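You operate a simulated robot arm through the tools that you are given. There is no shell and no other tool. Be economical: measure what you need, move in short steps, check, and stop when the job is done.

You are at the controls of a simulated two-armed robot. One attempt, no reset.

## Task
Fetch the iron weight and set it on the green tape. Take the sheet with the white grip and put it on the weight shelf. Close the file drawer. Put the wiper pad on the fittings bench top away on the wiper bench. Put the sheet with the blue grip on the scanner shelf. Open the green door. Do these in any order. Set down upright: iron weight, wiper pad.

Only the result counts: the job must be done as asked and must still hold three seconds after the hand-in. Knocking over, shifting, dropping, spilling or breaking anything else fails it. Flat cloth is picked up by pressing the open fingertips on it (5 to 10 N) and closing them slowly along it; thin cloth reads only 2 to 8 mm in the jaws.

## Robot
Two 7-joint arms with two-finger parallel grippers on one trunk, on a base that drives. Base frame: it is fixed to the floor where the robot stands at the start and does not move with it; the origin is under the middle of the robot, x ahead of it, y to its left, z up. Lengths are in mm, angles in degrees, forces in N, time in s.
The left shoulder is at the start at [50, 165, 1100], the right one opposite. With the tool pointing down near the work surface each hand reaches from about 240 to 700 mm from the robot's upright axis, wherever it stands, measured 20 degrees to its own side. Places, roughly: file drawer [0, -1900, 700]; green door [4600, 2200, 600]; green tape (6x15x1 cm) [1700, 2300, 900]; iron weight (5x4x6 cm) [500, -200, 900]; scanner shelf [3700, -1900, 800]; sheet with the blue grip [1500, -1000, 750]; sheet with the white grip [500, -1250, 1000]; weight shelf [3400, -4600, 600]; wiper bench [1700, 2300, 800]; wiper pad (5x12x9 cm) [1200, -1800, 900]. Payload 3.91 kg a hand.
Tool frame (each hand has its own): the origin (TCP) lies between the finger pads and is the grasp point; the fingertips stand 30 mm ahead of it; z points along the fingers, y is the line along which they close. Largest opening 110 mm; finger width 20, thickness 10; the body of the gripper, 48 by 112 mm, starts 55 mm behind the TCP.
Orientation is that of the tool frame in the base frame, as a unit quaternion [w, x, y, z]. With the fingers straight down and closing along the base's y, the tool's x points along the base's -x, its y along +y and its z along -z.

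## Interface
- The arms move only by the tool drive_tool. It takes "left_targets", "right_targets" or both (then of equal length, played together; a hand with none holds still); each is a list of rows, each an object of numbers (a shift or turn left out is 0, a gripper value left out holds the last): "x", "y", "z": the shift along the tool's x, y, z in units of 400 mm (1.0 is 400 mm); "wx", "wy", "wz": the turn, a rotation vector about the tool's x, y, z in units of 60 degrees (1.0 is 60 degrees); "hand": the gripper command, from -1 (shut) to 1 (fully open), values between in proportion. In form: [{"x": .., "y": .., "z": .., "wx": .., "wy": .., "wz": .., "hand": ..}, ...]. A call has 1 to 12 rows; each row is the pose to reach, as a shift and turn from the pose commanded when the call began, along the tool's axes at that moment. A call with a number of a shift or a turn outside -1 to 1 is refused whole. Rows are played at 5 a second. More than 50 mm and 8.6 degrees between two rows, or a gripper value outside its range, and nothing of the call is played. Where a pose cannot be reached the arm comes as near as it can. A force on the tool above 40 N (or 10 N above the force at the start of the call, whichever is more), or a blocked arm, ends the call early, and 0.2 s more pass. The fingers move at their own pace (about 45 mm/s each) and stop on an object; they squeeze with about 37 N. The grip force told is the motor's: it shows also when the fingers shut on nothing. Time passes only in rows, and 0.2 s behind the last, so rows that repeat a pose let the fingers close. It gives the time, the measured TCP pose, the force on the tool (base axes), the opening and the grip force at its end, in the units of the frame above (readings bear some noise), with the torque about the TCP (base axes, N m) and any sound that the robot's microphone picked up.
- Cameras (640 x 400 px; columns grow to the right, rows downward): "scene" is now at [116.6, -33.8, 1288.5]; the picture's right is [-0.36, -0.93, 0.00], its down [-0.37, 0.14, -0.92] and it looks along [0.86, -0.33, -0.40] (base axes); focal length 284 px, centre (320, 200). "left" rides on the left gripper at [72, -17, -103] in its tool frame; the picture's right is [0.23, 0.97, 0.00], its down [-0.76, 0.18, -0.62] and it looks along [-0.61, 0.14, 0.78] (tool axes); focal length 222 px, centre (320, 200). "right" rides on the right gripper at [72, 17, -103] in its tool frame; the picture's right is [-0.23, 0.97, 0.00], its down [-0.76, -0.18, -0.62] and it looks along [-0.61, -0.14, 0.78] (tool axes); focal length 222 px, centre (320, 200). There is no depth. A picture from a camera that has moved, and an enlarged one, comes with that camera's place and axes in the base frame and with its lens.
- get_image(camera): a new picture of that camera. The clock stands still meanwhile.
- lift_body(by): slides the trunk up (or, below 0, down) by that many mm; the arms and the scene camera ride with it, the base frame stays. It gives what a move gives, with no picture.
- drive_base(legs): drives the robot by 1 to 6 legs, each [ahead, left, turn to the left] in mm, mm and degrees, along the robot's own axes; the way and the turn of a leg run together, so that a leg with both is an arc; at most 1500 mm and 180 degrees a leg. The arms and the cameras ride along, it lands a little off, and it stops where it bumps. It gives what a move gives.
- aim_head(pan, tilt): turns the head with the scene camera to pan (to the left, within 80 degrees either way) and tilt (down, from -29 to 69), counted from straight ahead of the robot. It gives what a move gives.
- close_up(camera, box): a new picture of the part [left, top, right, bottom] of that camera's present view, enlarged. The clock stands still meanwhile.
- hand_in(): hands the job in; it is judged then, once.

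Work in short steps. Places have to be worked out from the pictures, the camera data and where the tool is seen: move nearer, look again, correct. Check each grasp and each placing, and mend what went wrong. You have 165 turns and 118 pictures in all, those below and enlarged ones among them. Open the grippers and draw the arms clear of the work before you hand the job in, unless the task says otherwise; then end with one line.

The tools are called as name(argument=value, ...) on one line, values as JSON. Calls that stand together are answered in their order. drive_tool: Moves the arms, as the interface text tells. Its arguments: {"type":"object","properties":{"left_targets":{"type":"array","items":{"type":"object","properties":{"x":{"type":"number"},"y":{"type":"number"},"z":{"type":"number"},"wx":{"type":"number"},"wy":{"type":"number"},"wz":{"type":"number"},"hand":{"type":"number"}}}},"right_targets":{"type":"array","items":{"type":"object","properties":{"x":{"type":"number"},"y":{"type":"number"},"z":{"type":"number"},"wx":{"type":"number"},"wy":{"type":"number"},"wz":{"type":"number"},"hand":{"type":"number"}}}}},"required":[]} The other tools are called the same way: lift_body (by) slides the trunk up or down; drive_base (legs) drives the base; aim_head (pan, tilt) turns the head that bears the scene camera; get_image (camera) takes a picture; close_up (camera, box) takes an enlarged picture of a part of a camera's view; hand_in () hands the job in.

At the start:

```text
t: 0.0
left_eef_pos: [416.2, 33.4, 1177.4]
left_ee_rot: [0.0, -0.001, 1.0, -0.001]
left_ft_force: [0.6, -0.8, 0.1]
left_torque: [0.0, -0.01, 0.0]
left_opening: 110.1
left_finger_force: 0.0
right_eef_pos: [207.1, -200.7, 1081.0]
right_ee_rot: [0.0, 0.0, 1.0, 0.0]
right_ft_force: [0.9, 0.0, -0.3]
right_torque: [0.0, -0.01, -0.02]
right_opening: 109.9
right_finger_force: 0.1
trunk travel left (down, up): [-320.0, 183.0]
robot x, y, heading: [-0.1, 1.7, -0.0]
head pan, tilt: [-20.8, 23.6]
```

scene: 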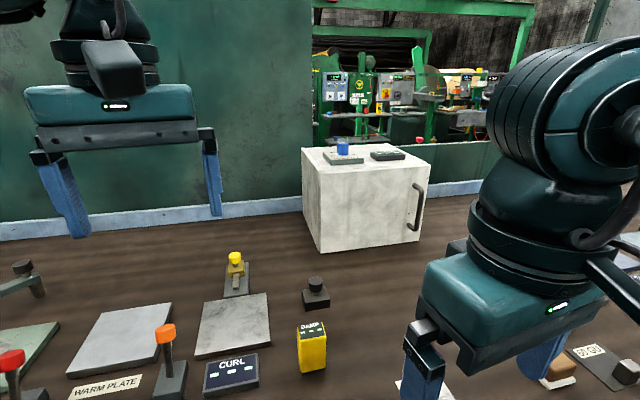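
right: 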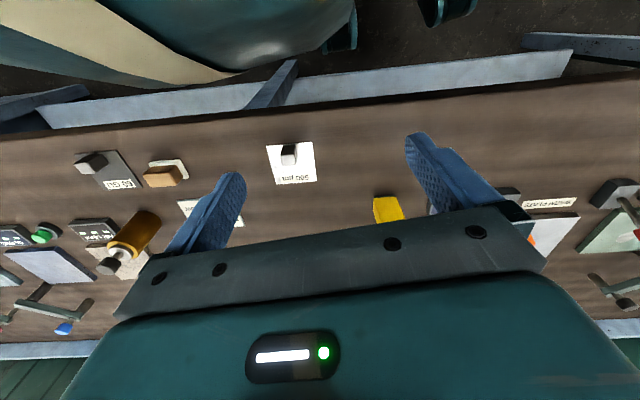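
left: 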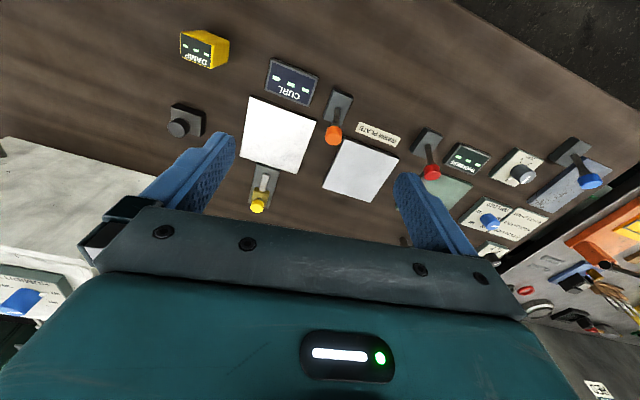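

I'll start by inspecting the near bench to find the iron weight.

close_up(camera="scene", box=[180, 230, 420, 400])

aim_head(pan=-60, tilt=20)

get_image(camera="scene")

```text
2.35 times, centred on (300, 315) of scene
camera zoom: at [116.6, -33.8, 1288.5], right [-0.36, -0.93, 0.0], down [-0.37, 0.14, -0.92], along [0.86, -0.33, -0.4], focal length 669 px, centre (367, -71)
```

zoom: 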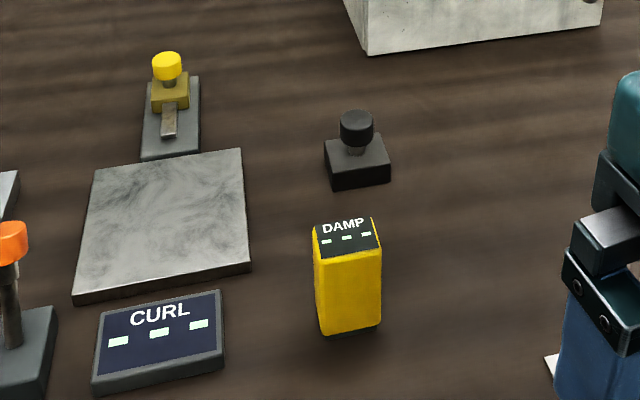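

```text
t: 1.1
left_eef_pos: [414.7, 32.9, 1178.2]
left_ee_rot: [0.0, -0.001, 1.0, -0.001]
left_ft_force: [-0.3, -0.4, 0.6]
left_torque: [0.01, 0.02, 0.03]
left_opening: 110.1
left_finger_force: 0.0
right_eef_pos: [206.1, -200.9, 1080.8]
right_ee_rot: [0.0, 0.0, 1.0, -0.001]
right_ft_force: [0.0, 0.1, -0.1]
right_torque: [-0.01, 0.01, 0.02]
right_opening: 109.6
right_finger_force: 0.1
trunk travel left (down, up): [-320.0, 183.0]
robot x, y, heading: [-2.7, 1.8, -0.1]
head pan, tilt: [-60.0, 20.0]
```

```text
113 pictures are left
camera scene: at [76.8, -81.5, 1294.4], right [-0.87, -0.5, 0.0], down [-0.17, 0.3, -0.94], along [0.47, -0.81, -0.34], focal length 284 px, centre (320, 200)
```

scene: 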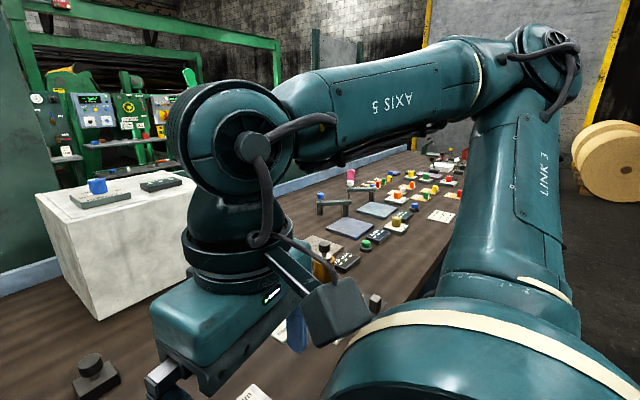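

The dark knobbed block near (542, -188) should be the iron weight. I'll bring the right hand above it and look.

drive_tool(right_targets=[{"x": -0.115}, {"x": -0.23}, {"x": -0.345, "y": 0.01}, {"x": -0.46, "y": 0.02}, {"x": -0.575, "y": 0.03}, {"x": -0.69, "y": 0.03, "z": 0.03}, {"x": -0.785, "y": 0.03, "z": 0.06}])

get_image(camera="right")

```text
t: 2.7
left_eef_pos: [415.8, 33.2, 1177.0]
left_ee_rot: [0.0, -0.001, 1.0, 0.0]
left_ft_force: [-0.4, 0.3, -0.6]
left_torque: [0.03, 0.0, -0.02]
left_opening: 109.9
left_finger_force: 0.1
right_eef_pos: [520.0, -190.3, 1061.1]
right_ee_rot: [0.0, 0.001, 1.0, 0.0]
right_ft_force: [0.4, -0.5, -0.7]
right_torque: [0.01, 0.0, 0.0]
right_opening: 110.1
right_finger_force: 0.0
trunk travel left (down, up): [-320.0, 183.0]
robot x, y, heading: [-0.0, 3.3, -0.1]
head pan, tilt: [-60.0, 20.0]
```

```text
112 pictures are left
camera right: at [449.5, -172.5, 1164.5], right [0.23, 0.97, 0.0], down [0.76, -0.18, 0.62], along [0.61, -0.14, -0.78], focal length 222 px, centre (320, 200)
```

right: 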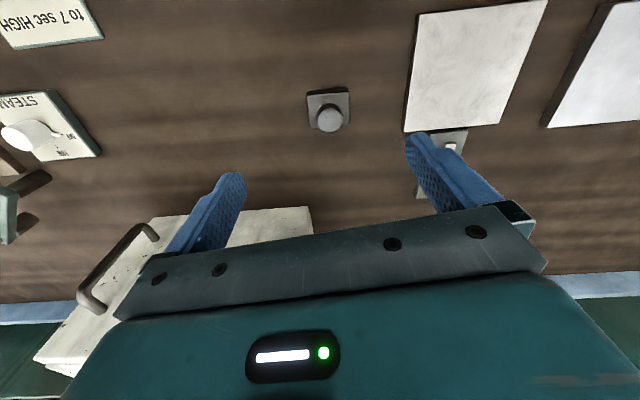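

Weight base is at about (532, -180). I'll centre over it and descend, then close.

drive_tool(right_targets=[{"x": -0.03, "y": 0.025, "z": 0.09}, {"x": -0.03, "y": 0.025, "z": 0.18}, {"x": -0.03, "y": 0.025, "z": 0.27}, {"x": -0.03, "y": 0.025, "z": 0.34}, {"x": -0.03, "y": 0.025, "z": 0.39}, {"x": -0.03, "y": 0.025, "z": 0.44}, {"x": -0.03, "y": 0.025, "z": 0.44}])

get_image(camera="right")

```text
t: 4.3
left_eef_pos: [414.7, 33.2, 1179.3]
left_ee_rot: [0.002, -0.001, 1.0, -0.001]
left_ft_force: [0.3, 0.0, 0.9]
left_torque: [0.02, 0.05, 0.03]
left_opening: 110.0
left_finger_force: 0.0
right_eef_pos: [510.7, -198.5, 900.4]
right_ee_rot: [0.006, -0.001, 1.0, 0.0]
right_ft_force: [6.0, 1.4, 22.5]
right_torque: [-1.34, 0.07, 0.19]
right_opening: 109.3
right_finger_force: 0.0
right hand out of reach, approached as far as the arm can: row 1, 2, 3, 4, 5, 6, 7
trunk travel left (down, up): [-320.0, 183.0]
robot x, y, heading: [0.9, -1.4, -0.1]
head pan, tilt: [-60.0, 20.0]
```

```text
111 pictures are left
camera right: at [438.7, -181.9, 1003.0], right [0.23, 0.97, 0.0], down [0.76, -0.18, 0.63], along [0.61, -0.14, -0.78], focal length 222 px, centre (320, 200)
```

right: 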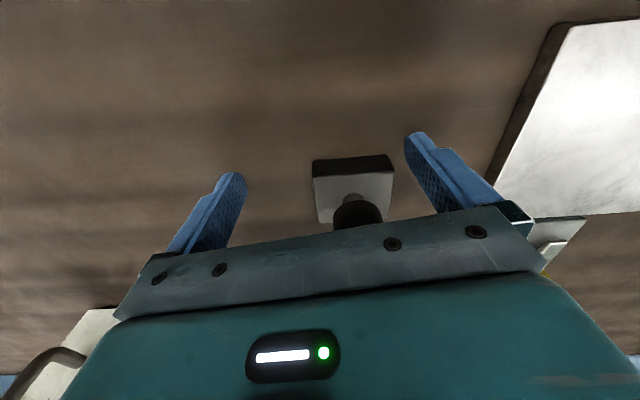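

The right hand is short and tips touch the table (~z 870). I'll rise a bit, then creep the base forward so the weight is in comfortable reach.

drive_tool(right_targets=[{"z": -0.1}, {"z": -0.15}])

drive_base(legs=[[40, 0, 0]])

```text
t: 4.9
left_eef_pos: [417.1, 33.2, 1177.4]
left_ee_rot: [0.001, 0.0, 1.0, -0.002]
left_ft_force: [-0.7, -0.6, 0.8]
left_torque: [-0.03, 0.02, 0.03]
left_opening: 110.1
left_finger_force: 0.0
right_eef_pos: [509.9, -200.6, 954.3]
right_ee_rot: [-0.003, 0.0, 1.0, 0.0]
right_ft_force: [0.1, 0.0, -0.2]
right_torque: [-0.04, 0.02, -0.01]
right_opening: 109.9
right_finger_force: 0.0
trunk travel left (down, up): [-320.0, 183.0]
robot x, y, heading: [1.8, 0.1, 0.2]
head pan, tilt: [-60.0, 20.0]
```

```text
t: 5.7
left_eef_pos: [430.5, 34.3, 1179.2]
left_ee_rot: [0.002, 0.0, 1.0, -0.001]
left_ft_force: [0.5, -0.5, -0.3]
left_torque: [0.0, -0.02, 0.01]
left_opening: 109.8
left_finger_force: 0.1
right_eef_pos: [524.3, -200.9, 955.3]
right_ee_rot: [0.001, 0.001, 1.0, 0.0]
right_ft_force: [-0.1, 0.6, 0.0]
right_torque: [0.02, -0.02, 0.03]
right_opening: 110.2
right_finger_force: 0.1
trunk travel left (down, up): [-320.0, 183.0]
robot x, y, heading: [15.9, 2.0, -0.2]
head pan, tilt: [-60.0, 20.0]
stopped in leg 1: the robot was blocked; the commanded pose is now the measured one
```

The bench blocks further forward travel; I'll sidestep left 25 mm to align in y and look.

drive_base(legs=[[0, 25, 0]])

drive_tool(right_targets=[{"x": -0.02}, {"x": -0.02}])

get_image(camera="right")

```text
t: 6.5
left_eef_pos: [430.5, 58.8, 1178.9]
left_ee_rot: [0.001, 0.001, 1.0, 0.0]
left_ft_force: [1.2, 0.9, 0.2]
left_torque: [0.0, 0.01, 0.0]
left_opening: 109.9
left_finger_force: 0.1
right_eef_pos: [525.5, -175.4, 955.5]
right_ee_rot: [0.0, 0.001, 1.0, 0.0]
right_ft_force: [-0.1, 0.3, 0.0]
right_torque: [0.02, 0.0, 0.03]
right_opening: 110.1
right_finger_force: 0.1
trunk travel left (down, up): [-320.0, 183.0]
robot x, y, heading: [14.1, 26.0, -0.3]
head pan, tilt: [-60.0, 20.0]
```

```text
t: 7.1
left_eef_pos: [430.6, 59.2, 1177.8]
left_ee_rot: [0.001, 0.0, 1.0, 0.0]
left_ft_force: [-0.2, 0.9, 0.0]
left_torque: [0.04, 0.06, 0.0]
left_opening: 110.0
left_finger_force: 0.0
right_eef_pos: [532.9, -174.8, 954.9]
right_ee_rot: [0.001, 0.001, 1.0, 0.0]
right_ft_force: [-0.3, 0.0, -0.7]
right_torque: [0.0, 0.03, 0.03]
right_opening: 110.0
right_finger_force: 0.0
trunk travel left (down, up): [-320.0, 183.0]
robot x, y, heading: [16.3, 26.5, -0.1]
head pan, tilt: [-60.0, 20.0]
```

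```text
110 pictures are left
camera right: at [461.8, -158.1, 1059.1], right [0.23, 0.97, 0.0], down [0.76, -0.18, 0.62], along [0.61, -0.14, -0.78], focal length 222 px, centre (320, 200)
```

right: 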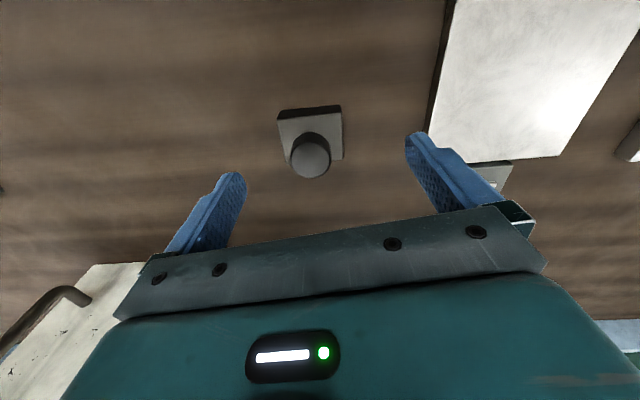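

Aligned: knob at ≈(530, -179). Descend to z≈904 and close.

drive_tool(right_targets=[{"y": -0.01, "z": 0.06}, {"y": -0.01, "z": 0.126}, {"y": -0.01, "z": 0.126, "hand": -0.2}, {"y": -0.01, "z": 0.126, "hand": -1}, {"y": -0.01, "z": 0.126, "hand": -1}, {"y": -0.01, "z": 0.126, "hand": -1}, {"y": -0.01, "z": 0.126, "hand": -1}, {"y": -0.01, "z": 0.126, "hand": -1}, {"y": -0.01, "z": 0.126, "hand": -1}])

get_image(camera="right")

```text
t: 9.1
left_eef_pos: [431.1, 59.3, 1178.9]
left_ee_rot: [0.001, 0.0, 1.0, 0.0]
left_ft_force: [-0.7, 0.7, 0.8]
left_torque: [-0.03, -0.03, 0.01]
left_opening: 110.1
left_finger_force: 0.1
right_eef_pos: [533.4, -179.8, 904.1]
right_ee_rot: [0.001, 0.001, 1.0, 0.001]
right_ft_force: [-0.5, -1.4, -0.2]
right_torque: [0.09, -0.04, -0.03]
right_opening: 49.8
right_finger_force: 36.6
trunk travel left (down, up): [-320.0, 183.0]
robot x, y, heading: [16.3, 26.3, -0.2]
head pan, tilt: [-60.0, 20.0]
```

```text
109 pictures are left
camera right: at [462.6, -163.3, 1008.7], right [0.23, 0.97, 0.0], down [0.76, -0.18, 0.62], along [0.61, -0.14, -0.78], focal length 222 px, centre (320, 200)
```

right: 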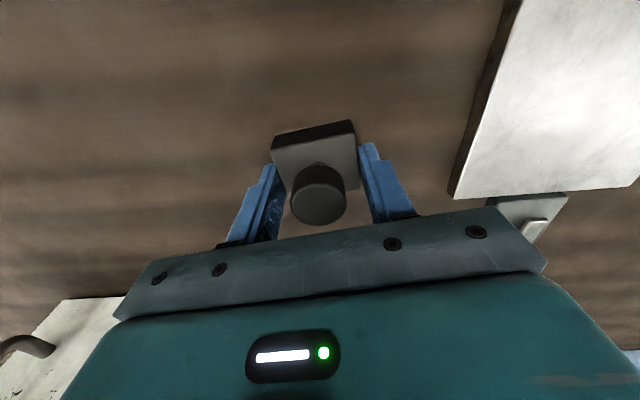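

Gripped at 50 mm. Lift and check the weight, then retract.

drive_tool(right_targets=[{"z": -0.1}, {"z": -0.22}, {"z": -0.34}, {"z": -0.45}, {"z": -0.45, "x": 0.12}, {"z": -0.45, "x": 0.24}, {"z": -0.45, "x": 0.36}, {"z": -0.45, "x": 0.48}, {"z": -0.45, "x": 0.6}, {"z": -0.45, "x": 0.7}])

get_image(camera="right")

aim_head(pan=-80, tilt=10)

get_image(camera="scene")

aim_head(pan=60, tilt=10)

get_image(camera="scene")

```text
t: 11.3
left_eef_pos: [430.0, 58.6, 1178.9]
left_ee_rot: [0.0, -0.001, 1.0, 0.0]
left_ft_force: [0.8, 0.2, -0.3]
left_torque: [0.0, 0.04, -0.04]
left_opening: 110.1
left_finger_force: 0.0
right_eef_pos: [252.0, -179.8, 1084.3]
right_ee_rot: [0.0, 0.0, 1.0, 0.0]
right_ft_force: [-0.5, 0.5, -5.3]
right_torque: [0.0, -0.04, -0.02]
right_opening: 49.7
right_finger_force: 37.0
trunk travel left (down, up): [-320.0, 183.0]
robot x, y, heading: [14.7, 24.6, -0.1]
head pan, tilt: [-60.0, 20.0]
```

```text
108 pictures are left
camera right: at [181.6, -162.9, 1187.9], right [0.23, 0.97, 0.0], down [0.76, -0.18, 0.62], along [0.61, -0.14, -0.78], focal length 222 px, centre (320, 200)
```

right: 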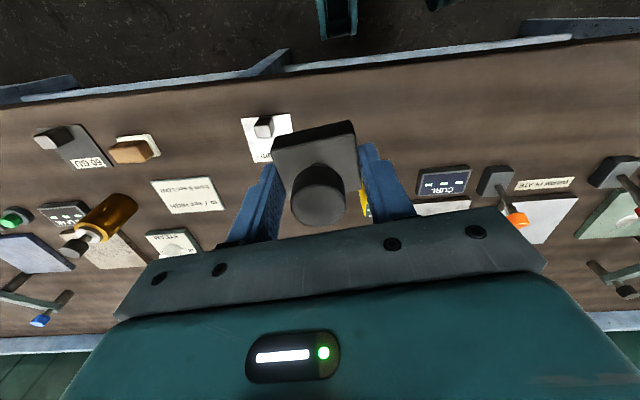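

```text
t: 12.2
left_eef_pos: [430.4, 58.9, 1177.4]
left_ee_rot: [0.0, 0.0, 1.0, -0.001]
left_ft_force: [0.7, -0.1, -0.1]
left_torque: [0.01, -0.02, 0.02]
left_opening: 110.0
left_finger_force: 0.2
right_eef_pos: [254.3, -179.5, 1084.9]
right_ee_rot: [-0.001, 0.001, 1.0, -0.001]
right_ft_force: [-0.1, -0.5, -4.4]
right_torque: [0.0, -0.05, -0.01]
right_opening: 49.8
right_finger_force: 37.4
trunk travel left (down, up): [-320.0, 183.0]
robot x, y, heading: [14.7, 24.8, 0.0]
head pan, tilt: [-80.0, 10.0]
```

```text
107 pictures are left
camera scene: at [61.4, -66.6, 1310.6], right [-0.98, -0.17, 0.0], down [-0.03, 0.17, -0.98], along [0.17, -0.97, -0.17], focal length 284 px, centre (320, 200)
```

scene: 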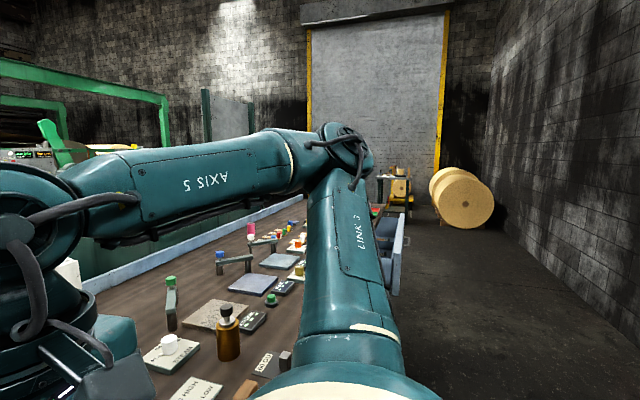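

```text
t: 14.4
left_eef_pos: [430.3, 58.9, 1178.1]
left_ee_rot: [0.001, -0.001, 1.0, -0.001]
left_ft_force: [0.0, 1.0, 0.1]
left_torque: [-0.01, -0.02, 0.01]
left_opening: 110.2
left_finger_force: 0.0
right_eef_pos: [254.0, -179.7, 1084.7]
right_ee_rot: [0.0, 0.001, 1.0, 0.0]
right_ft_force: [0.8, 0.7, -4.3]
right_torque: [0.03, 0.0, -0.02]
right_opening: 49.7
right_finger_force: 36.9
trunk travel left (down, up): [-320.0, 183.0]
robot x, y, heading: [15.7, 26.5, -0.3]
head pan, tilt: [60.0, 10.0]
```

```text
106 pictures are left
camera scene: at [92.0, 105.4, 1310.7], right [0.86, -0.5, 0.0], down [-0.09, -0.15, -0.98], along [0.49, 0.85, -0.17], focal length 284 px, centre (320, 200)
```

scene: 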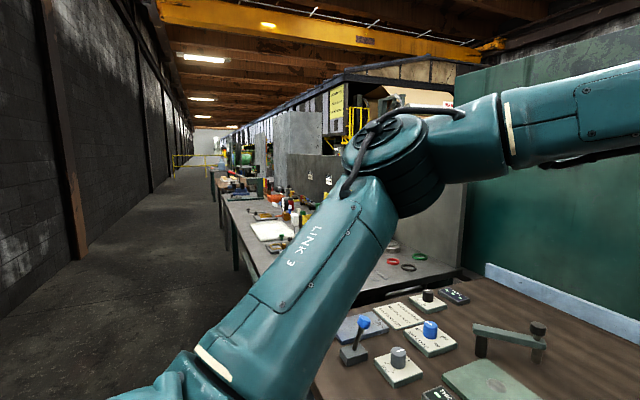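

The weight is held. The drawer front shows at about (-107, -1825). I'll back off slightly and sidestep right to see the white-grip sheet area.

drive_base(legs=[[-120, 0, 0], [0, -900, 0]])

aim_head(pan=-35, tilt=15)

get_image(camera="scene")

aim_head(pan=0, tilt=20)

get_image(camera="scene")

```text
t: 20.2
left_eef_pos: [311.7, -842.4, 1177.7]
left_ee_rot: [0.0, -0.01, 1.0, -0.001]
left_ft_force: [-0.4, 0.3, 0.7]
left_torque: [-0.01, 0.03, 0.0]
left_opening: 109.8
left_finger_force: 0.1
right_eef_pos: [139.4, -1084.6, 1083.4]
right_ee_rot: [-0.001, -0.009, 1.0, 0.0]
right_ft_force: [-0.2, 0.1, -5.1]
right_torque: [-0.01, -0.04, -0.03]
right_opening: 49.6
right_finger_force: 37.1
trunk travel left (down, up): [-320.0, 183.0]
robot x, y, heading: [-106.7, -884.4, 1.0]
head pan, tilt: [60.0, 10.0]
stopped in leg 2: the robot was blocked; the commanded pose is now the measured one
```

```text
t: 21.9
left_eef_pos: [311.3, -843.9, 1178.6]
left_ee_rot: [0.0, -0.009, 1.0, 0.0]
left_ft_force: [0.0, -0.3, 0.1]
left_torque: [0.01, 0.01, 0.0]
left_opening: 110.2
left_finger_force: 0.1
right_eef_pos: [138.6, -1085.5, 1084.4]
right_ee_rot: [0.0, -0.008, 1.0, 0.0]
right_ft_force: [0.0, -0.2, -5.2]
right_torque: [0.02, -0.01, 0.03]
right_opening: 49.5
right_finger_force: 37.0
trunk travel left (down, up): [-320.0, 183.0]
robot x, y, heading: [-104.9, -886.0, 1.0]
head pan, tilt: [-35.0, 15.0]
```

```text
105 pictures are left
camera scene: at [4.3, -936.1, 1302.5], right [-0.56, -0.83, 0.0], down [-0.21, 0.14, -0.97], along [0.8, -0.54, -0.26], focal length 284 px, centre (320, 200)
```

scene: 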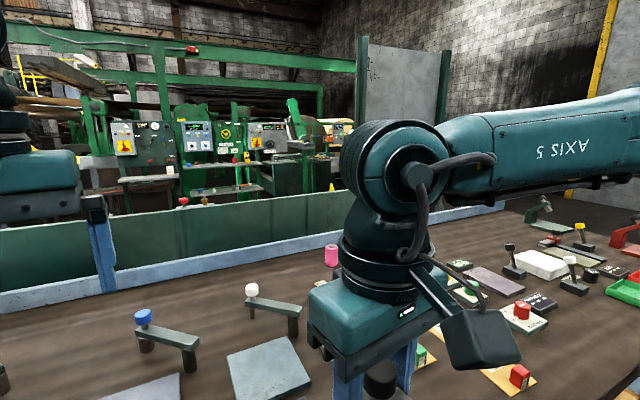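

```text
t: 22.9
left_eef_pos: [311.8, -843.4, 1178.7]
left_ee_rot: [0.0, -0.01, 1.0, -0.001]
left_ft_force: [-0.4, 0.0, -0.2]
left_torque: [-0.01, 0.01, -0.01]
left_opening: 109.9
left_finger_force: 0.2
right_eef_pos: [138.4, -1085.0, 1082.9]
right_ee_rot: [0.0, -0.009, 1.0, 0.0]
right_ft_force: [0.7, 0.6, -5.6]
right_torque: [0.0, -0.01, -0.02]
right_opening: 49.6
right_finger_force: 36.8
trunk travel left (down, up): [-320.0, 183.0]
robot x, y, heading: [-105.7, -882.7, 1.1]
head pan, tilt: [0.0, 20.0]
```

```text
104 pictures are left
camera scene: at [19.9, -882.4, 1294.4], right [0.02, -1.0, 0.0], down [-0.34, -0.01, -0.94], along [0.94, 0.02, -0.34], focal length 284 px, centre (320, 200)
```

scene: 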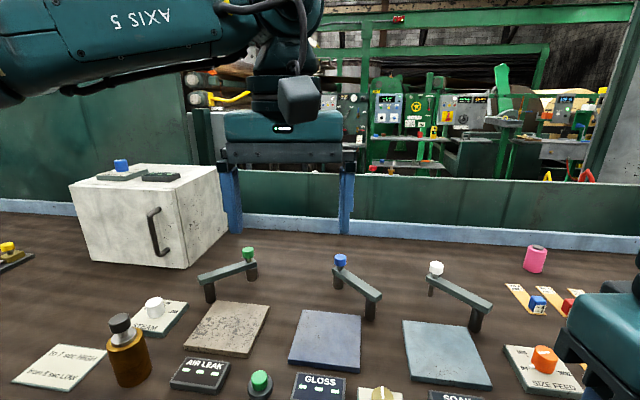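

Blocked at y≈-884; I need to see what's right of the base and on the bench behind the right arm.

get_image(camera="right")

aim_head(pan=-80, tilt=35)

get_image(camera="scene")

```text
103 pictures are left
camera right: at [67.8, -1069.0, 1187.8], right [0.21, 0.98, 0.0], down [0.76, -0.16, 0.62], along [0.61, -0.13, -0.78], focal length 222 px, centre (320, 200)
```

right: 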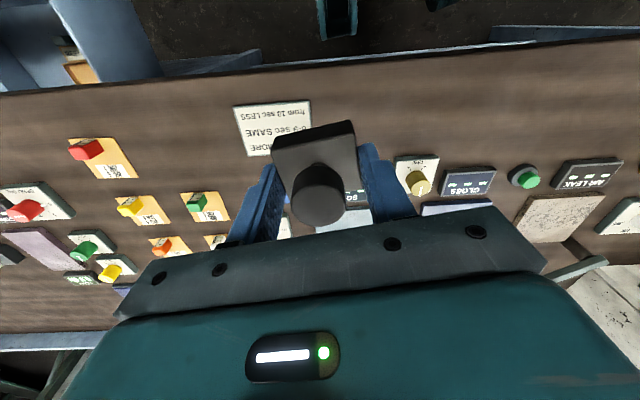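

```text
t: 24.4
left_eef_pos: [312.1, -843.0, 1178.3]
left_ee_rot: [0.0, -0.01, 1.0, -0.001]
left_ft_force: [-0.2, -0.6, -0.3]
left_torque: [-0.03, 0.01, 0.0]
left_opening: 109.8
left_finger_force: 0.1
right_eef_pos: [138.4, -1085.5, 1083.5]
right_ee_rot: [0.0, -0.009, 1.0, 0.0]
right_ft_force: [-0.5, -0.3, -5.0]
right_torque: [0.0, -0.02, 0.0]
right_opening: 49.6
right_finger_force: 37.6
trunk travel left (down, up): [-320.0, 183.0]
robot x, y, heading: [-106.1, -883.7, 0.9]
head pan, tilt: [-80.0, 35.0]
```

```text
102 pictures are left
camera scene: at [-56.3, -970.3, 1270.5], right [-0.98, -0.19, 0.0], down [-0.11, 0.56, -0.82], along [0.16, -0.8, -0.57], focal length 284 px, centre (320, 200)
```

scene: 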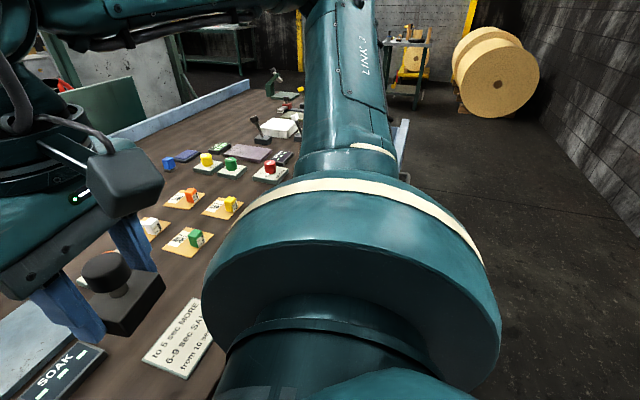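

The open drawer juts out at the right. I'll back away and sidestep to face it, then look.

drive_base(legs=[[-550, 0, 0], [0, -600, 0]])

aim_head(pan=0, tilt=30)

get_image(camera="scene")

aim_head(pan=-45, tilt=15)

get_image(camera="scene")

```text
t: 30.5
left_eef_pos: [-224.9, -1439.9, 1177.7]
left_ee_rot: [0.0, -0.014, 1.0, -0.001]
left_ft_force: [0.6, -0.7, 0.4]
left_torque: [0.02, -0.01, -0.06]
left_opening: 110.2
left_finger_force: 0.0
right_eef_pos: [-396.3, -1683.7, 1083.6]
right_ee_rot: [0.0, -0.013, 1.0, 0.0]
right_ft_force: [0.1, 0.2, -4.8]
right_torque: [0.0, -0.02, 0.0]
right_opening: 49.7
right_finger_force: 37.7
trunk travel left (down, up): [-320.0, 183.0]
robot x, y, heading: [-634.9, -1482.1, 1.7]
head pan, tilt: [-80.0, 35.0]
```

```text
t: 32.0
left_eef_pos: [-224.8, -1439.2, 1178.0]
left_ee_rot: [-0.001, -0.014, 1.0, -0.001]
left_ft_force: [0.3, -0.8, -0.1]
left_torque: [-0.01, 0.0, 0.0]
left_opening: 109.9
left_finger_force: 0.0
right_eef_pos: [-395.3, -1683.8, 1085.0]
right_ee_rot: [0.0, -0.013, 1.0, 0.0]
right_ft_force: [-0.8, -0.5, -5.2]
right_torque: [0.0, -0.06, -0.02]
right_opening: 49.5
right_finger_force: 37.1
trunk travel left (down, up): [-320.0, 183.0]
robot x, y, heading: [-640.1, -1485.7, 1.7]
head pan, tilt: [0.0, 30.0]
```

```text
101 pictures are left
camera scene: at [-519.3, -1481.7, 1278.3], right [0.02, -1.0, 0.0], down [-0.5, -0.01, -0.87], along [0.87, 0.02, -0.5], focal length 284 px, centre (320, 200)
```

scene: 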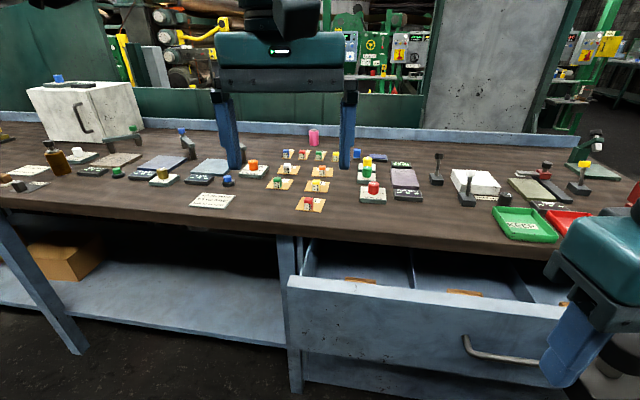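

```text
t: 33.2
left_eef_pos: [-225.0, -1439.3, 1178.4]
left_ee_rot: [0.0, -0.014, 1.0, -0.001]
left_ft_force: [1.0, 0.3, -1.4]
left_torque: [0.0, 0.01, 0.0]
left_opening: 109.9
left_finger_force: 0.0
right_eef_pos: [-395.8, -1682.8, 1084.2]
right_ee_rot: [0.0, -0.014, 1.0, 0.0]
right_ft_force: [-0.9, -0.5, -5.1]
right_torque: [0.0, -0.01, 0.0]
right_opening: 49.6
right_finger_force: 37.1
trunk travel left (down, up): [-320.0, 183.0]
robot x, y, heading: [-638.0, -1483.1, 1.4]
head pan, tilt: [-45.0, 15.0]
```

```text
100 pictures are left
camera scene: at [-541.9, -1548.2, 1302.5], right [-0.69, -0.73, 0.0], down [-0.19, 0.18, -0.97], along [0.7, -0.66, -0.26], focal length 284 px, centre (320, 200)
```

scene: 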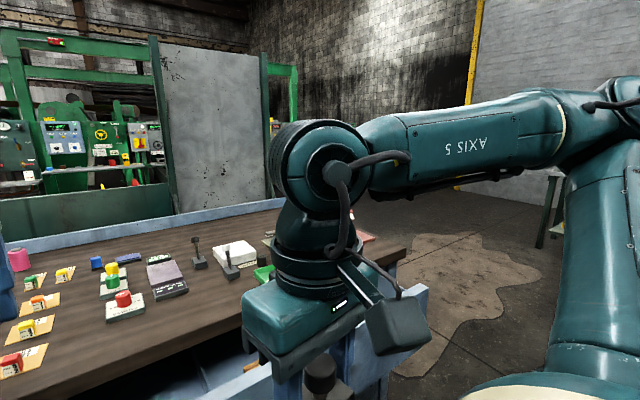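

The drawer front stands at x≈-70, spanning y≈-1400 to -2300, with handle near y≈-1900, z≈630. I'll line up with it and turn the left hand to point forward.

drive_base(legs=[[-60, -440, -1.5]])

drive_tool(left_targets=[{"wy": -0.14, "hand": -1}, {"wy": -0.28}, {"wy": -0.42}, {"wy": -0.56}, {"wy": -0.7}, {"wy": -0.84}, {"wy": -0.98}])

drive_tool(left_targets=[{"wy": -0.14}, {"wy": -0.28}, {"wy": -0.42}, {"wy": -0.52}])

lift_body(by=-300)

aim_head(pan=0, tilt=25)

get_image(camera="scene")

```text
t: 35.8
left_eef_pos: [-279.2, -1885.0, 1178.8]
left_ee_rot: [0.0, -0.001, 1.0, 0.0]
left_ft_force: [-0.2, -0.6, 0.3]
left_torque: [0.02, 0.04, 0.0]
left_opening: 110.1
left_finger_force: 0.0
right_eef_pos: [-456.0, -2123.9, 1084.4]
right_ee_rot: [0.001, 0.0, 1.0, 0.0]
right_ft_force: [-1.1, 0.0, -4.4]
right_torque: [-0.01, -0.02, -0.01]
right_opening: 49.7
right_finger_force: 37.6
trunk travel left (down, up): [-320.0, 183.0]
robot x, y, heading: [-693.6, -1918.7, -0.1]
head pan, tilt: [-45.0, 15.0]
```

```text
t: 37.4
left_eef_pos: [-280.4, -1885.6, 1177.9]
left_ee_rot: [0.492, -0.002, 0.871, -0.001]
left_ft_force: [0.0, -0.3, 0.4]
left_torque: [0.0, 0.03, 0.03]
left_opening: 0.3
left_finger_force: 31.7
right_eef_pos: [-456.4, -2123.4, 1083.2]
right_ee_rot: [0.0, 0.0, 1.0, 0.0]
right_ft_force: [-0.5, -0.3, -5.7]
right_torque: [0.02, -0.05, -0.02]
right_opening: 49.5
right_finger_force: 37.0
trunk travel left (down, up): [-320.0, 183.0]
robot x, y, heading: [-698.4, -1917.2, 0.2]
head pan, tilt: [-45.0, 15.0]
```

```text
t: 38.4
left_eef_pos: [-279.4, -1884.1, 1178.7]
left_ee_rot: [0.708, -0.001, 0.707, 0.0]
left_ft_force: [-0.2, -0.2, -0.3]
left_torque: [0.01, 0.02, 0.0]
left_opening: 0.0
left_finger_force: 36.7
right_eef_pos: [-456.6, -2124.5, 1084.3]
right_ee_rot: [0.0, 0.0, 1.0, 0.001]
right_ft_force: [0.3, 0.0, -5.7]
right_torque: [0.01, -0.06, 0.01]
right_opening: 49.5
right_finger_force: 37.2
trunk travel left (down, up): [-320.0, 183.0]
robot x, y, heading: [-694.7, -1919.7, -0.4]
head pan, tilt: [-45.0, 15.0]
```

```text
t: 41.4
left_eef_pos: [-279.0, -1882.4, 877.5]
left_ee_rot: [0.707, -0.001, 0.707, 0.001]
left_ft_force: [-0.5, 0.1, 0.4]
left_torque: [0.03, -0.01, 0.04]
left_opening: 0.0
left_finger_force: 36.8
right_eef_pos: [-455.6, -2124.2, 784.5]
right_ee_rot: [0.0, 0.001, 1.0, 0.0]
right_ft_force: [-0.6, 0.0, -5.3]
right_torque: [0.03, 0.0, 0.0]
right_opening: 49.6
right_finger_force: 37.3
trunk travel left (down, up): [-20.0, 483.0]
robot x, y, heading: [-694.9, -1917.4, 0.1]
head pan, tilt: [-45.0, 15.0]
```

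```text
t: 42.6
left_eef_pos: [-279.2, -1883.9, 877.9]
left_ee_rot: [0.707, -0.002, 0.707, 0.0]
left_ft_force: [0.4, -0.4, -0.8]
left_torque: [0.03, -0.01, 0.04]
left_opening: 0.0
left_finger_force: 36.9
right_eef_pos: [-456.7, -2124.3, 783.6]
right_ee_rot: [0.0, 0.0, 1.0, 0.0]
right_ft_force: [-0.1, 0.8, -4.3]
right_torque: [0.01, -0.04, 0.02]
right_opening: 49.5
right_finger_force: 37.6
trunk travel left (down, up): [-20.0, 483.0]
robot x, y, heading: [-693.5, -1914.7, 0.1]
head pan, tilt: [0.0, 25.0]
```

```text
99 pictures are left
camera scene: at [-572.7, -1919.3, 986.3], right [0.0, -1.0, 0.0], down [-0.42, 0.0, -0.91], along [0.91, 0.0, -0.42], focal length 284 px, centre (320, 200)
```

scene: 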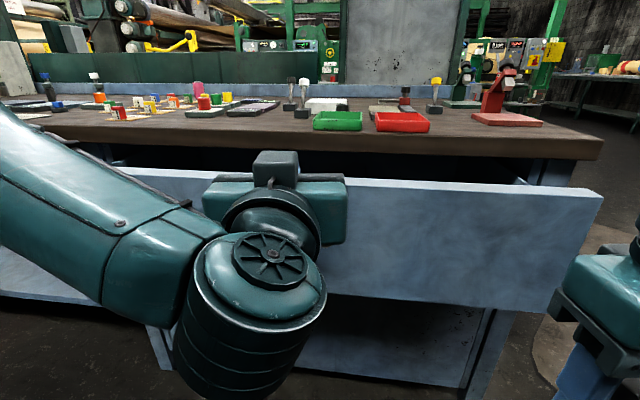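

Lower the left fist to z≈715, then drive forward pushing the drawer.

drive_tool(left_targets=[{"x": 0.1}, {"x": 0.2}, {"x": 0.3}, {"x": 0.4}])

drive_base(legs=[[150, 0, 0]])

drive_base(legs=[[200, 0, 0]])

get_image(camera="scene")

```text
t: 43.6
left_eef_pos: [-277.9, -1883.7, 720.6]
left_ee_rot: [0.708, -0.002, 0.707, 0.0]
left_ft_force: [-0.9, -0.3, 0.5]
left_torque: [-0.02, -0.01, -0.02]
left_opening: 0.1
left_finger_force: 37.0
right_eef_pos: [-456.3, -2124.0, 784.9]
right_ee_rot: [-0.001, 0.0, 1.0, 0.0]
right_ft_force: [-0.4, -0.2, -4.2]
right_torque: [0.0, -0.03, 0.02]
right_opening: 49.4
right_finger_force: 36.8
trunk travel left (down, up): [-20.0, 483.0]
robot x, y, heading: [-695.1, -1914.3, 0.1]
head pan, tilt: [0.0, 25.0]
```

```text
t: 44.9
left_eef_pos: [-134.2, -1884.3, 720.5]
left_ee_rot: [0.707, -0.001, 0.707, 0.0]
left_ft_force: [0.6, -0.1, -0.1]
left_torque: [0.0, 0.01, 0.01]
left_opening: 0.1
left_finger_force: 36.8
right_eef_pos: [-313.6, -2125.0, 784.1]
right_ee_rot: [0.0, 0.001, 1.0, 0.0]
right_ft_force: [-0.3, -1.2, -5.7]
right_torque: [0.03, 0.01, 0.02]
right_opening: 49.5
right_finger_force: 37.0
trunk travel left (down, up): [-20.0, 483.0]
robot x, y, heading: [-555.1, -1919.5, 0.3]
head pan, tilt: [0.0, 25.0]
```

```text
t: 46.2
left_eef_pos: [-20.3, -1882.7, 720.7]
left_ee_rot: [0.706, 0.005, 0.708, -0.004]
left_ft_force: [-8.3, 2.5, 4.6]
left_torque: [-0.03, -0.16, 0.02]
left_opening: 0.2
left_finger_force: 36.8
right_eef_pos: [-190.5, -2124.0, 783.3]
right_ee_rot: [-0.002, -0.001, 1.0, 0.0]
right_ft_force: [0.6, -0.5, -4.8]
right_torque: [0.01, -0.03, -0.02]
right_opening: 49.8
right_finger_force: 36.7
trunk travel left (down, up): [-20.0, 483.0]
robot x, y, heading: [-429.2, -1919.9, 0.1]
head pan, tilt: [0.0, 25.0]
stopped in leg 1: the force on the tool passed its limit (the readings are from after the stop); the commanded pose is now the measured one
```

```text
98 pictures are left
camera scene: at [-307.5, -1919.0, 986.3], right [0.0, -1.0, 0.0], down [-0.42, 0.0, -0.91], along [0.91, 0.0, -0.42], focal length 284 px, centre (320, 200)
```

scene: 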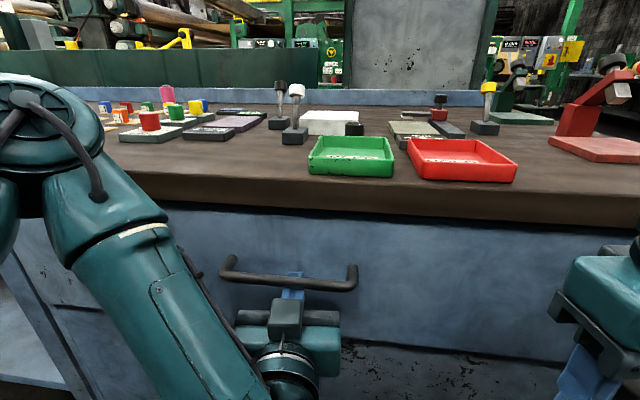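

The drawer seems flush under the slanted bench edge and the push met resistance. Zoom to check.

close_up(camera="scene", box=[160, 170, 480, 370])

drive_tool(left_targets=[{"z": 0.02}, {"z": 0.05}])

```text
2.00 times, centred on (320, 270) of scene
camera zoom: at [-307.5, -1919.0, 986.3], right [0.0, -1.0, 0.0], down [-0.42, 0.0, -0.91], along [0.91, 0.0, -0.42], focal length 569 px, centre (320, 60)
```

zoom: 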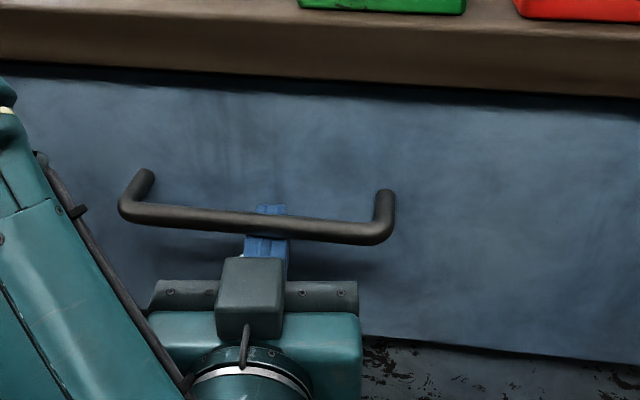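

```text
t: 46.6
left_eef_pos: [-19.0, -1883.7, 720.6]
left_ee_rot: [0.706, 0.005, 0.708, -0.004]
left_ft_force: [-13.7, 3.7, 6.4]
left_torque: [-0.09, -0.23, 0.03]
left_opening: 0.0
left_finger_force: 36.6
right_eef_pos: [-191.6, -2123.8, 783.1]
right_ee_rot: [-0.002, -0.001, 1.0, -0.002]
right_ft_force: [-0.4, 1.0, -5.3]
right_torque: [0.0, -0.05, -0.04]
right_opening: 49.4
right_finger_force: 36.8
trunk travel left (down, up): [-20.0, 483.0]
robot x, y, heading: [-427.1, -1920.1, -0.2]
head pan, tilt: [0.0, 25.0]
stopped in row 1 (left hand): the force on the tool passed its limit (the readings are from after the stop); the commanded pose is now the measured one
```

Hard stop: the drawer is shut. Back straight out, raise the trunk, and inspect the bench for the white-grip sheet.

drive_base(legs=[[-300, 0, 0]])

lift_body(by=400)

aim_head(pan=10, tilt=25)

get_image(camera="scene")

aim_head(pan=-40, tilt=15)

get_image(camera="scene")

```text
t: 48.6
left_eef_pos: [-319.4, -1881.6, 719.1]
left_ee_rot: [0.704, 0.004, 0.71, -0.002]
left_ft_force: [-0.6, -0.1, -0.4]
left_torque: [-0.04, 0.02, -0.02]
left_opening: 0.2
left_finger_force: 37.2
right_eef_pos: [-489.9, -2123.0, 782.3]
right_ee_rot: [-0.002, -0.004, 1.0, -0.001]
right_ft_force: [-0.4, 0.0, -5.0]
right_torque: [-0.05, -0.02, 0.01]
right_opening: 49.6
right_finger_force: 36.7
trunk travel left (down, up): [-20.0, 483.0]
robot x, y, heading: [-732.8, -1915.5, 0.5]
head pan, tilt: [0.0, 25.0]
```

```text
t: 52.4
left_eef_pos: [-317.8, -1881.6, 1118.5]
left_ee_rot: [0.704, 0.004, 0.71, -0.002]
left_ft_force: [0.5, 0.5, 0.0]
left_torque: [0.03, 0.01, 0.0]
left_opening: 0.0
left_finger_force: 37.4
right_eef_pos: [-490.0, -2123.7, 1183.8]
right_ee_rot: [-0.002, -0.004, 1.0, -0.001]
right_ft_force: [-0.3, -0.2, -5.3]
right_torque: [-0.01, -0.03, 0.0]
right_opening: 49.7
right_finger_force: 37.1
trunk travel left (down, up): [-420.0, 83.0]
robot x, y, heading: [-729.4, -1921.5, 0.7]
head pan, tilt: [0.0, 25.0]
```

```text
t: 53.2
left_eef_pos: [-319.4, -1881.9, 1118.3]
left_ee_rot: [0.704, 0.003, 0.71, -0.001]
left_ft_force: [-0.2, -0.5, 0.5]
left_torque: [-0.01, 0.02, -0.03]
left_opening: 0.0
left_finger_force: 36.5
right_eef_pos: [-489.8, -2123.8, 1182.7]
right_ee_rot: [-0.002, -0.004, 1.0, -0.001]
right_ft_force: [0.6, -0.4, -4.8]
right_torque: [-0.01, -0.01, -0.02]
right_opening: 49.7
right_finger_force: 36.7
trunk travel left (down, up): [-420.0, 83.0]
robot x, y, heading: [-729.6, -1921.0, 0.6]
head pan, tilt: [10.0, 25.0]
```

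```text
96 pictures are left
camera scene: at [-609.5, -1903.8, 1386.3], right [0.18, -0.98, 0.0], down [-0.42, -0.08, -0.91], along [0.89, 0.17, -0.42], focal length 284 px, centre (320, 200)
```

scene: 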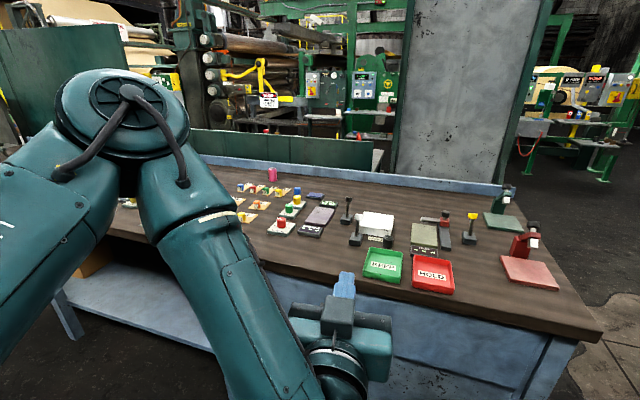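

```text
t: 54.3
left_eef_pos: [-319.0, -1882.4, 1120.0]
left_ee_rot: [0.705, 0.003, 0.709, -0.001]
left_ft_force: [-1.0, -0.6, -1.0]
left_torque: [-0.01, -0.02, 0.0]
left_opening: 0.2
left_finger_force: 37.1
right_eef_pos: [-490.0, -2123.3, 1183.8]
right_ee_rot: [-0.001, -0.004, 1.0, -0.001]
right_ft_force: [-0.2, -0.7, -4.8]
right_torque: [0.01, -0.04, -0.03]
right_opening: 49.6
right_finger_force: 36.9
trunk travel left (down, up): [-420.0, 83.0]
robot x, y, heading: [-728.4, -1916.3, 0.5]
head pan, tilt: [-40.0, 15.0]
```

```text
95 pictures are left
camera scene: at [-627.9, -1979.9, 1402.5], right [-0.64, -0.77, 0.0], down [-0.2, 0.16, -0.97], along [0.75, -0.61, -0.26], focal length 284 px, centre (320, 200)
```

scene: 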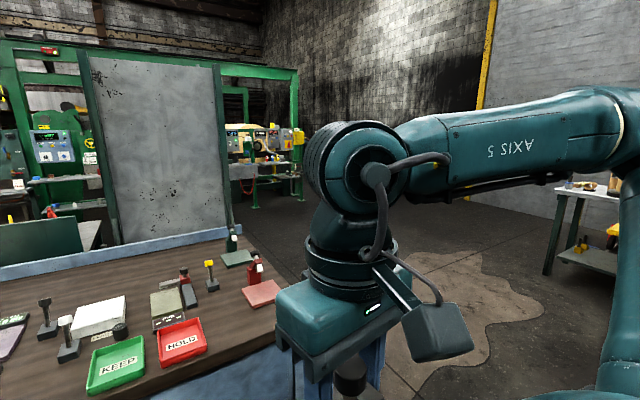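

Drawer front is flush with the cabinet. Now move to face the spot near (500, -1250) for the white-grip sheet.

drive_base(legs=[[0, 700, 0], [400, 0, 0]])

aim_head(pan=-12, tilt=22)

get_image(camera="scene")

close_up(camera="scene", box=[0, 0, 320, 200])

close_up(camera="scene", box=[320, 0, 640, 200])

```text
t: 60.3
left_eef_pos: [72.8, -1154.9, 1119.0]
left_ee_rot: [0.705, -0.006, 0.71, 0.008]
left_ft_force: [-0.4, -0.7, -0.9]
left_torque: [0.0, 0.01, -0.01]
left_opening: 0.0
left_finger_force: 36.6
right_eef_pos: [-91.5, -1401.1, 1182.8]
right_ee_rot: [-0.002, -0.018, 1.0, -0.001]
right_ft_force: [0.7, 0.8, -4.6]
right_torque: [0.0, -0.03, -0.01]
right_opening: 49.6
right_finger_force: 37.0
trunk travel left (down, up): [-420.0, 83.0]
robot x, y, heading: [-334.5, -1206.9, 2.4]
head pan, tilt: [-40.0, 15.0]
```

```text
t: 61.2
left_eef_pos: [71.9, -1153.2, 1118.3]
left_ee_rot: [0.704, -0.006, 0.71, 0.008]
left_ft_force: [-0.1, 0.2, -0.3]
left_torque: [0.0, 0.02, 0.01]
left_opening: 0.0
left_finger_force: 37.3
right_eef_pos: [-92.1, -1401.1, 1183.1]
right_ee_rot: [-0.001, -0.018, 1.0, -0.001]
right_ft_force: [-0.3, 0.9, -5.4]
right_torque: [0.01, -0.03, 0.0]
right_opening: 49.5
right_finger_force: 36.9
trunk travel left (down, up): [-420.0, 83.0]
robot x, y, heading: [-340.1, -1202.6, 2.2]
head pan, tilt: [-12.0, 22.0]
```

```text
94 pictures are left
camera scene: at [-215.9, -1219.8, 1391.1], right [-0.17, -0.99, 0.0], down [-0.37, 0.06, -0.93], along [0.91, -0.16, -0.37], focal length 284 px, centre (320, 200)
```

scene: 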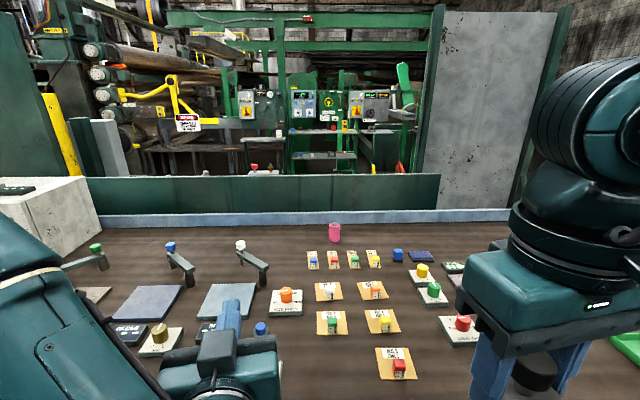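

```text
2.00 times, centred on (160, 100) of scene
camera zoom: at [-215.9, -1219.8, 1391.1], right [-0.17, -0.99, 0.0], down [-0.37, 0.06, -0.93], along [0.91, -0.16, -0.37], focal length 569 px, centre (640, 400)
```

zoom: 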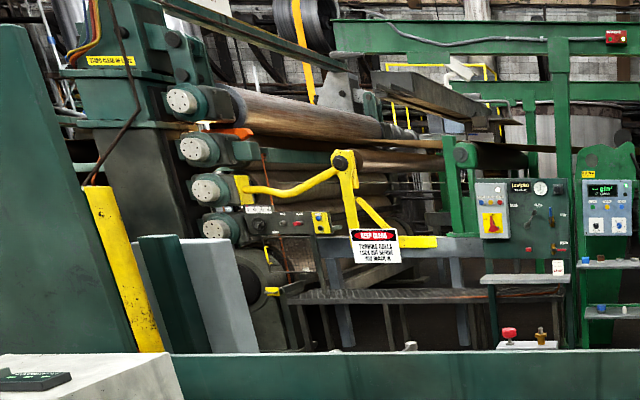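

```text
2.00 times, centred on (480, 100) of scene
camera zoom: at [-215.9, -1219.8, 1391.1], right [-0.17, -0.99, 0.0], down [-0.37, 0.06, -0.93], along [0.91, -0.16, -0.37], focal length 569 px, centre (0, 400)
```

zoom: 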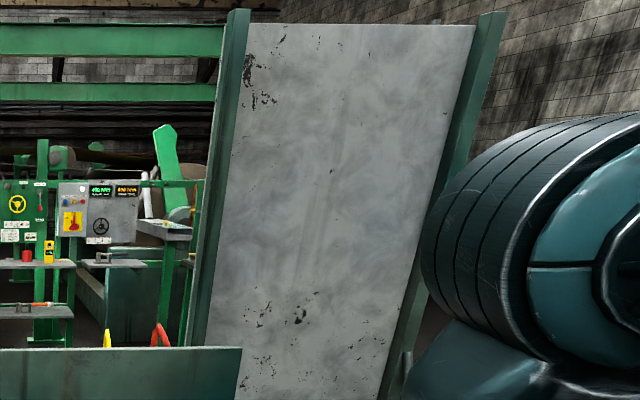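

I'll zoom in on the lever-like items with blue and white knobs and the mats.

close_up(camera="scene", box=[80, 210, 400, 410])

get_image(camera="right")

```text
refused: 410 is not a number from 0 to 400
```

```text
91 pictures are left
camera right: at [-162.6, -1386.3, 1287.0], right [0.19, 0.98, 0.0], down [0.77, -0.15, 0.62], along [0.61, -0.12, -0.78], focal length 222 px, centre (320, 200)
```

right: 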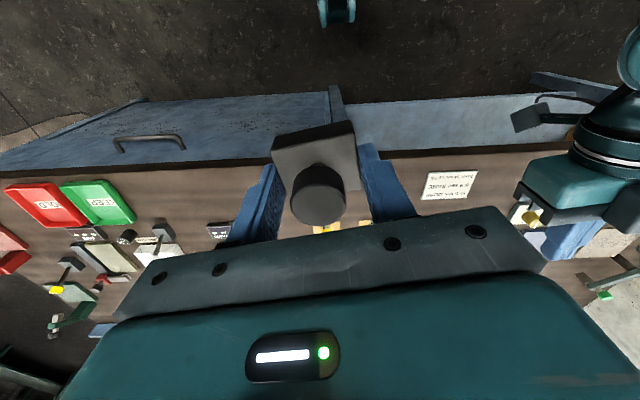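

Zoom with a valid box.

close_up(camera="scene", box=[100, 215, 396, 400])

```text
2.16 times, centred on (248, 308) of scene
camera zoom: at [-215.9, -1219.8, 1391.1], right [-0.17, -0.99, 0.0], down [-0.37, 0.06, -0.93], along [0.91, -0.16, -0.37], focal length 615 px, centre (476, -32)
```

zoom: 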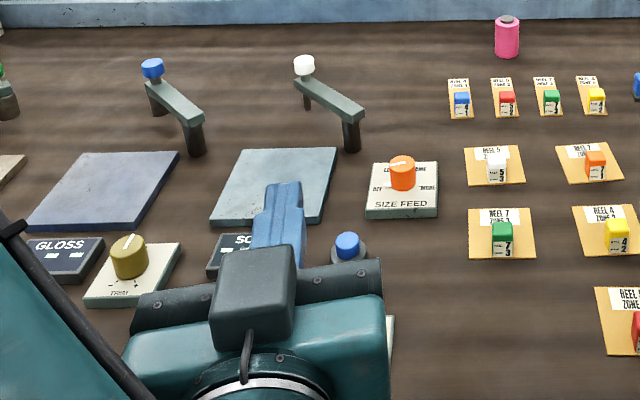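

No gripped sheet on this bench top itself. The other targets lie behind the partition; I'll round the right end of the bench (end at y≈-2500) and look.

drive_base(legs=[[-250, 0, -2.3], [0, -1300, 0], [0, -550, 0]])

aim_head(pan=0, tilt=10)

get_image(camera="scene")

```text
t: 71.9
left_eef_pos: [-163.4, -2995.5, 1119.3]
left_ee_rot: [0.705, -0.001, 0.709, 0.003]
left_ft_force: [0.5, -0.2, 0.4]
left_torque: [0.03, -0.01, 0.03]
left_opening: 0.2
left_finger_force: 37.1
right_eef_pos: [-331.9, -3238.7, 1181.7]
right_ee_rot: [-0.002, -0.01, 1.0, -0.002]
right_ft_force: [0.3, 0.6, -4.9]
right_torque: [0.02, -0.05, -0.02]
right_opening: 49.6
right_finger_force: 36.9
trunk travel left (down, up): [-420.0, 83.0]
robot x, y, heading: [-576.8, -3037.9, 0.9]
head pan, tilt: [-12.0, 22.0]
```

```text
t: 72.6
left_eef_pos: [-163.5, -2994.8, 1119.3]
left_ee_rot: [0.704, 0.0, 0.71, 0.003]
left_ft_force: [0.0, -0.7, -0.2]
left_torque: [-0.04, 0.01, 0.01]
left_opening: 0.0
left_finger_force: 37.0
right_eef_pos: [-333.0, -3238.5, 1183.4]
right_ee_rot: [-0.002, -0.01, 1.0, 0.0]
right_ft_force: [-0.1, -0.6, -4.7]
right_torque: [-0.03, 0.02, -0.02]
right_opening: 49.6
right_finger_force: 36.8
trunk travel left (down, up): [-420.0, 83.0]
robot x, y, heading: [-575.1, -3040.1, 1.3]
head pan, tilt: [0.0, 10.0]
```

```text
89 pictures are left
camera scene: at [-451.6, -3035.9, 1410.6], right [0.02, -1.0, 0.0], down [-0.17, 0.0, -0.98], along [0.98, 0.02, -0.17], focal length 284 px, centre (320, 200)
```

scene: 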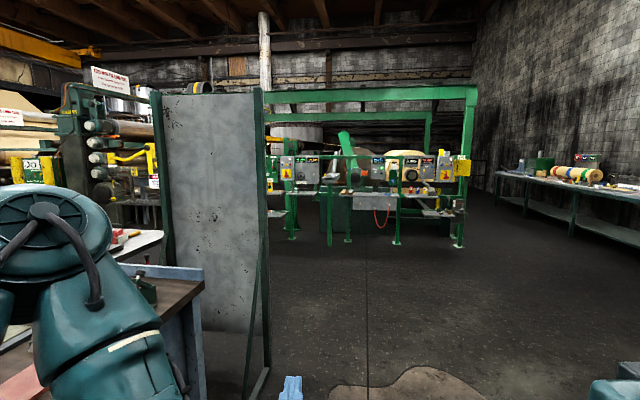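

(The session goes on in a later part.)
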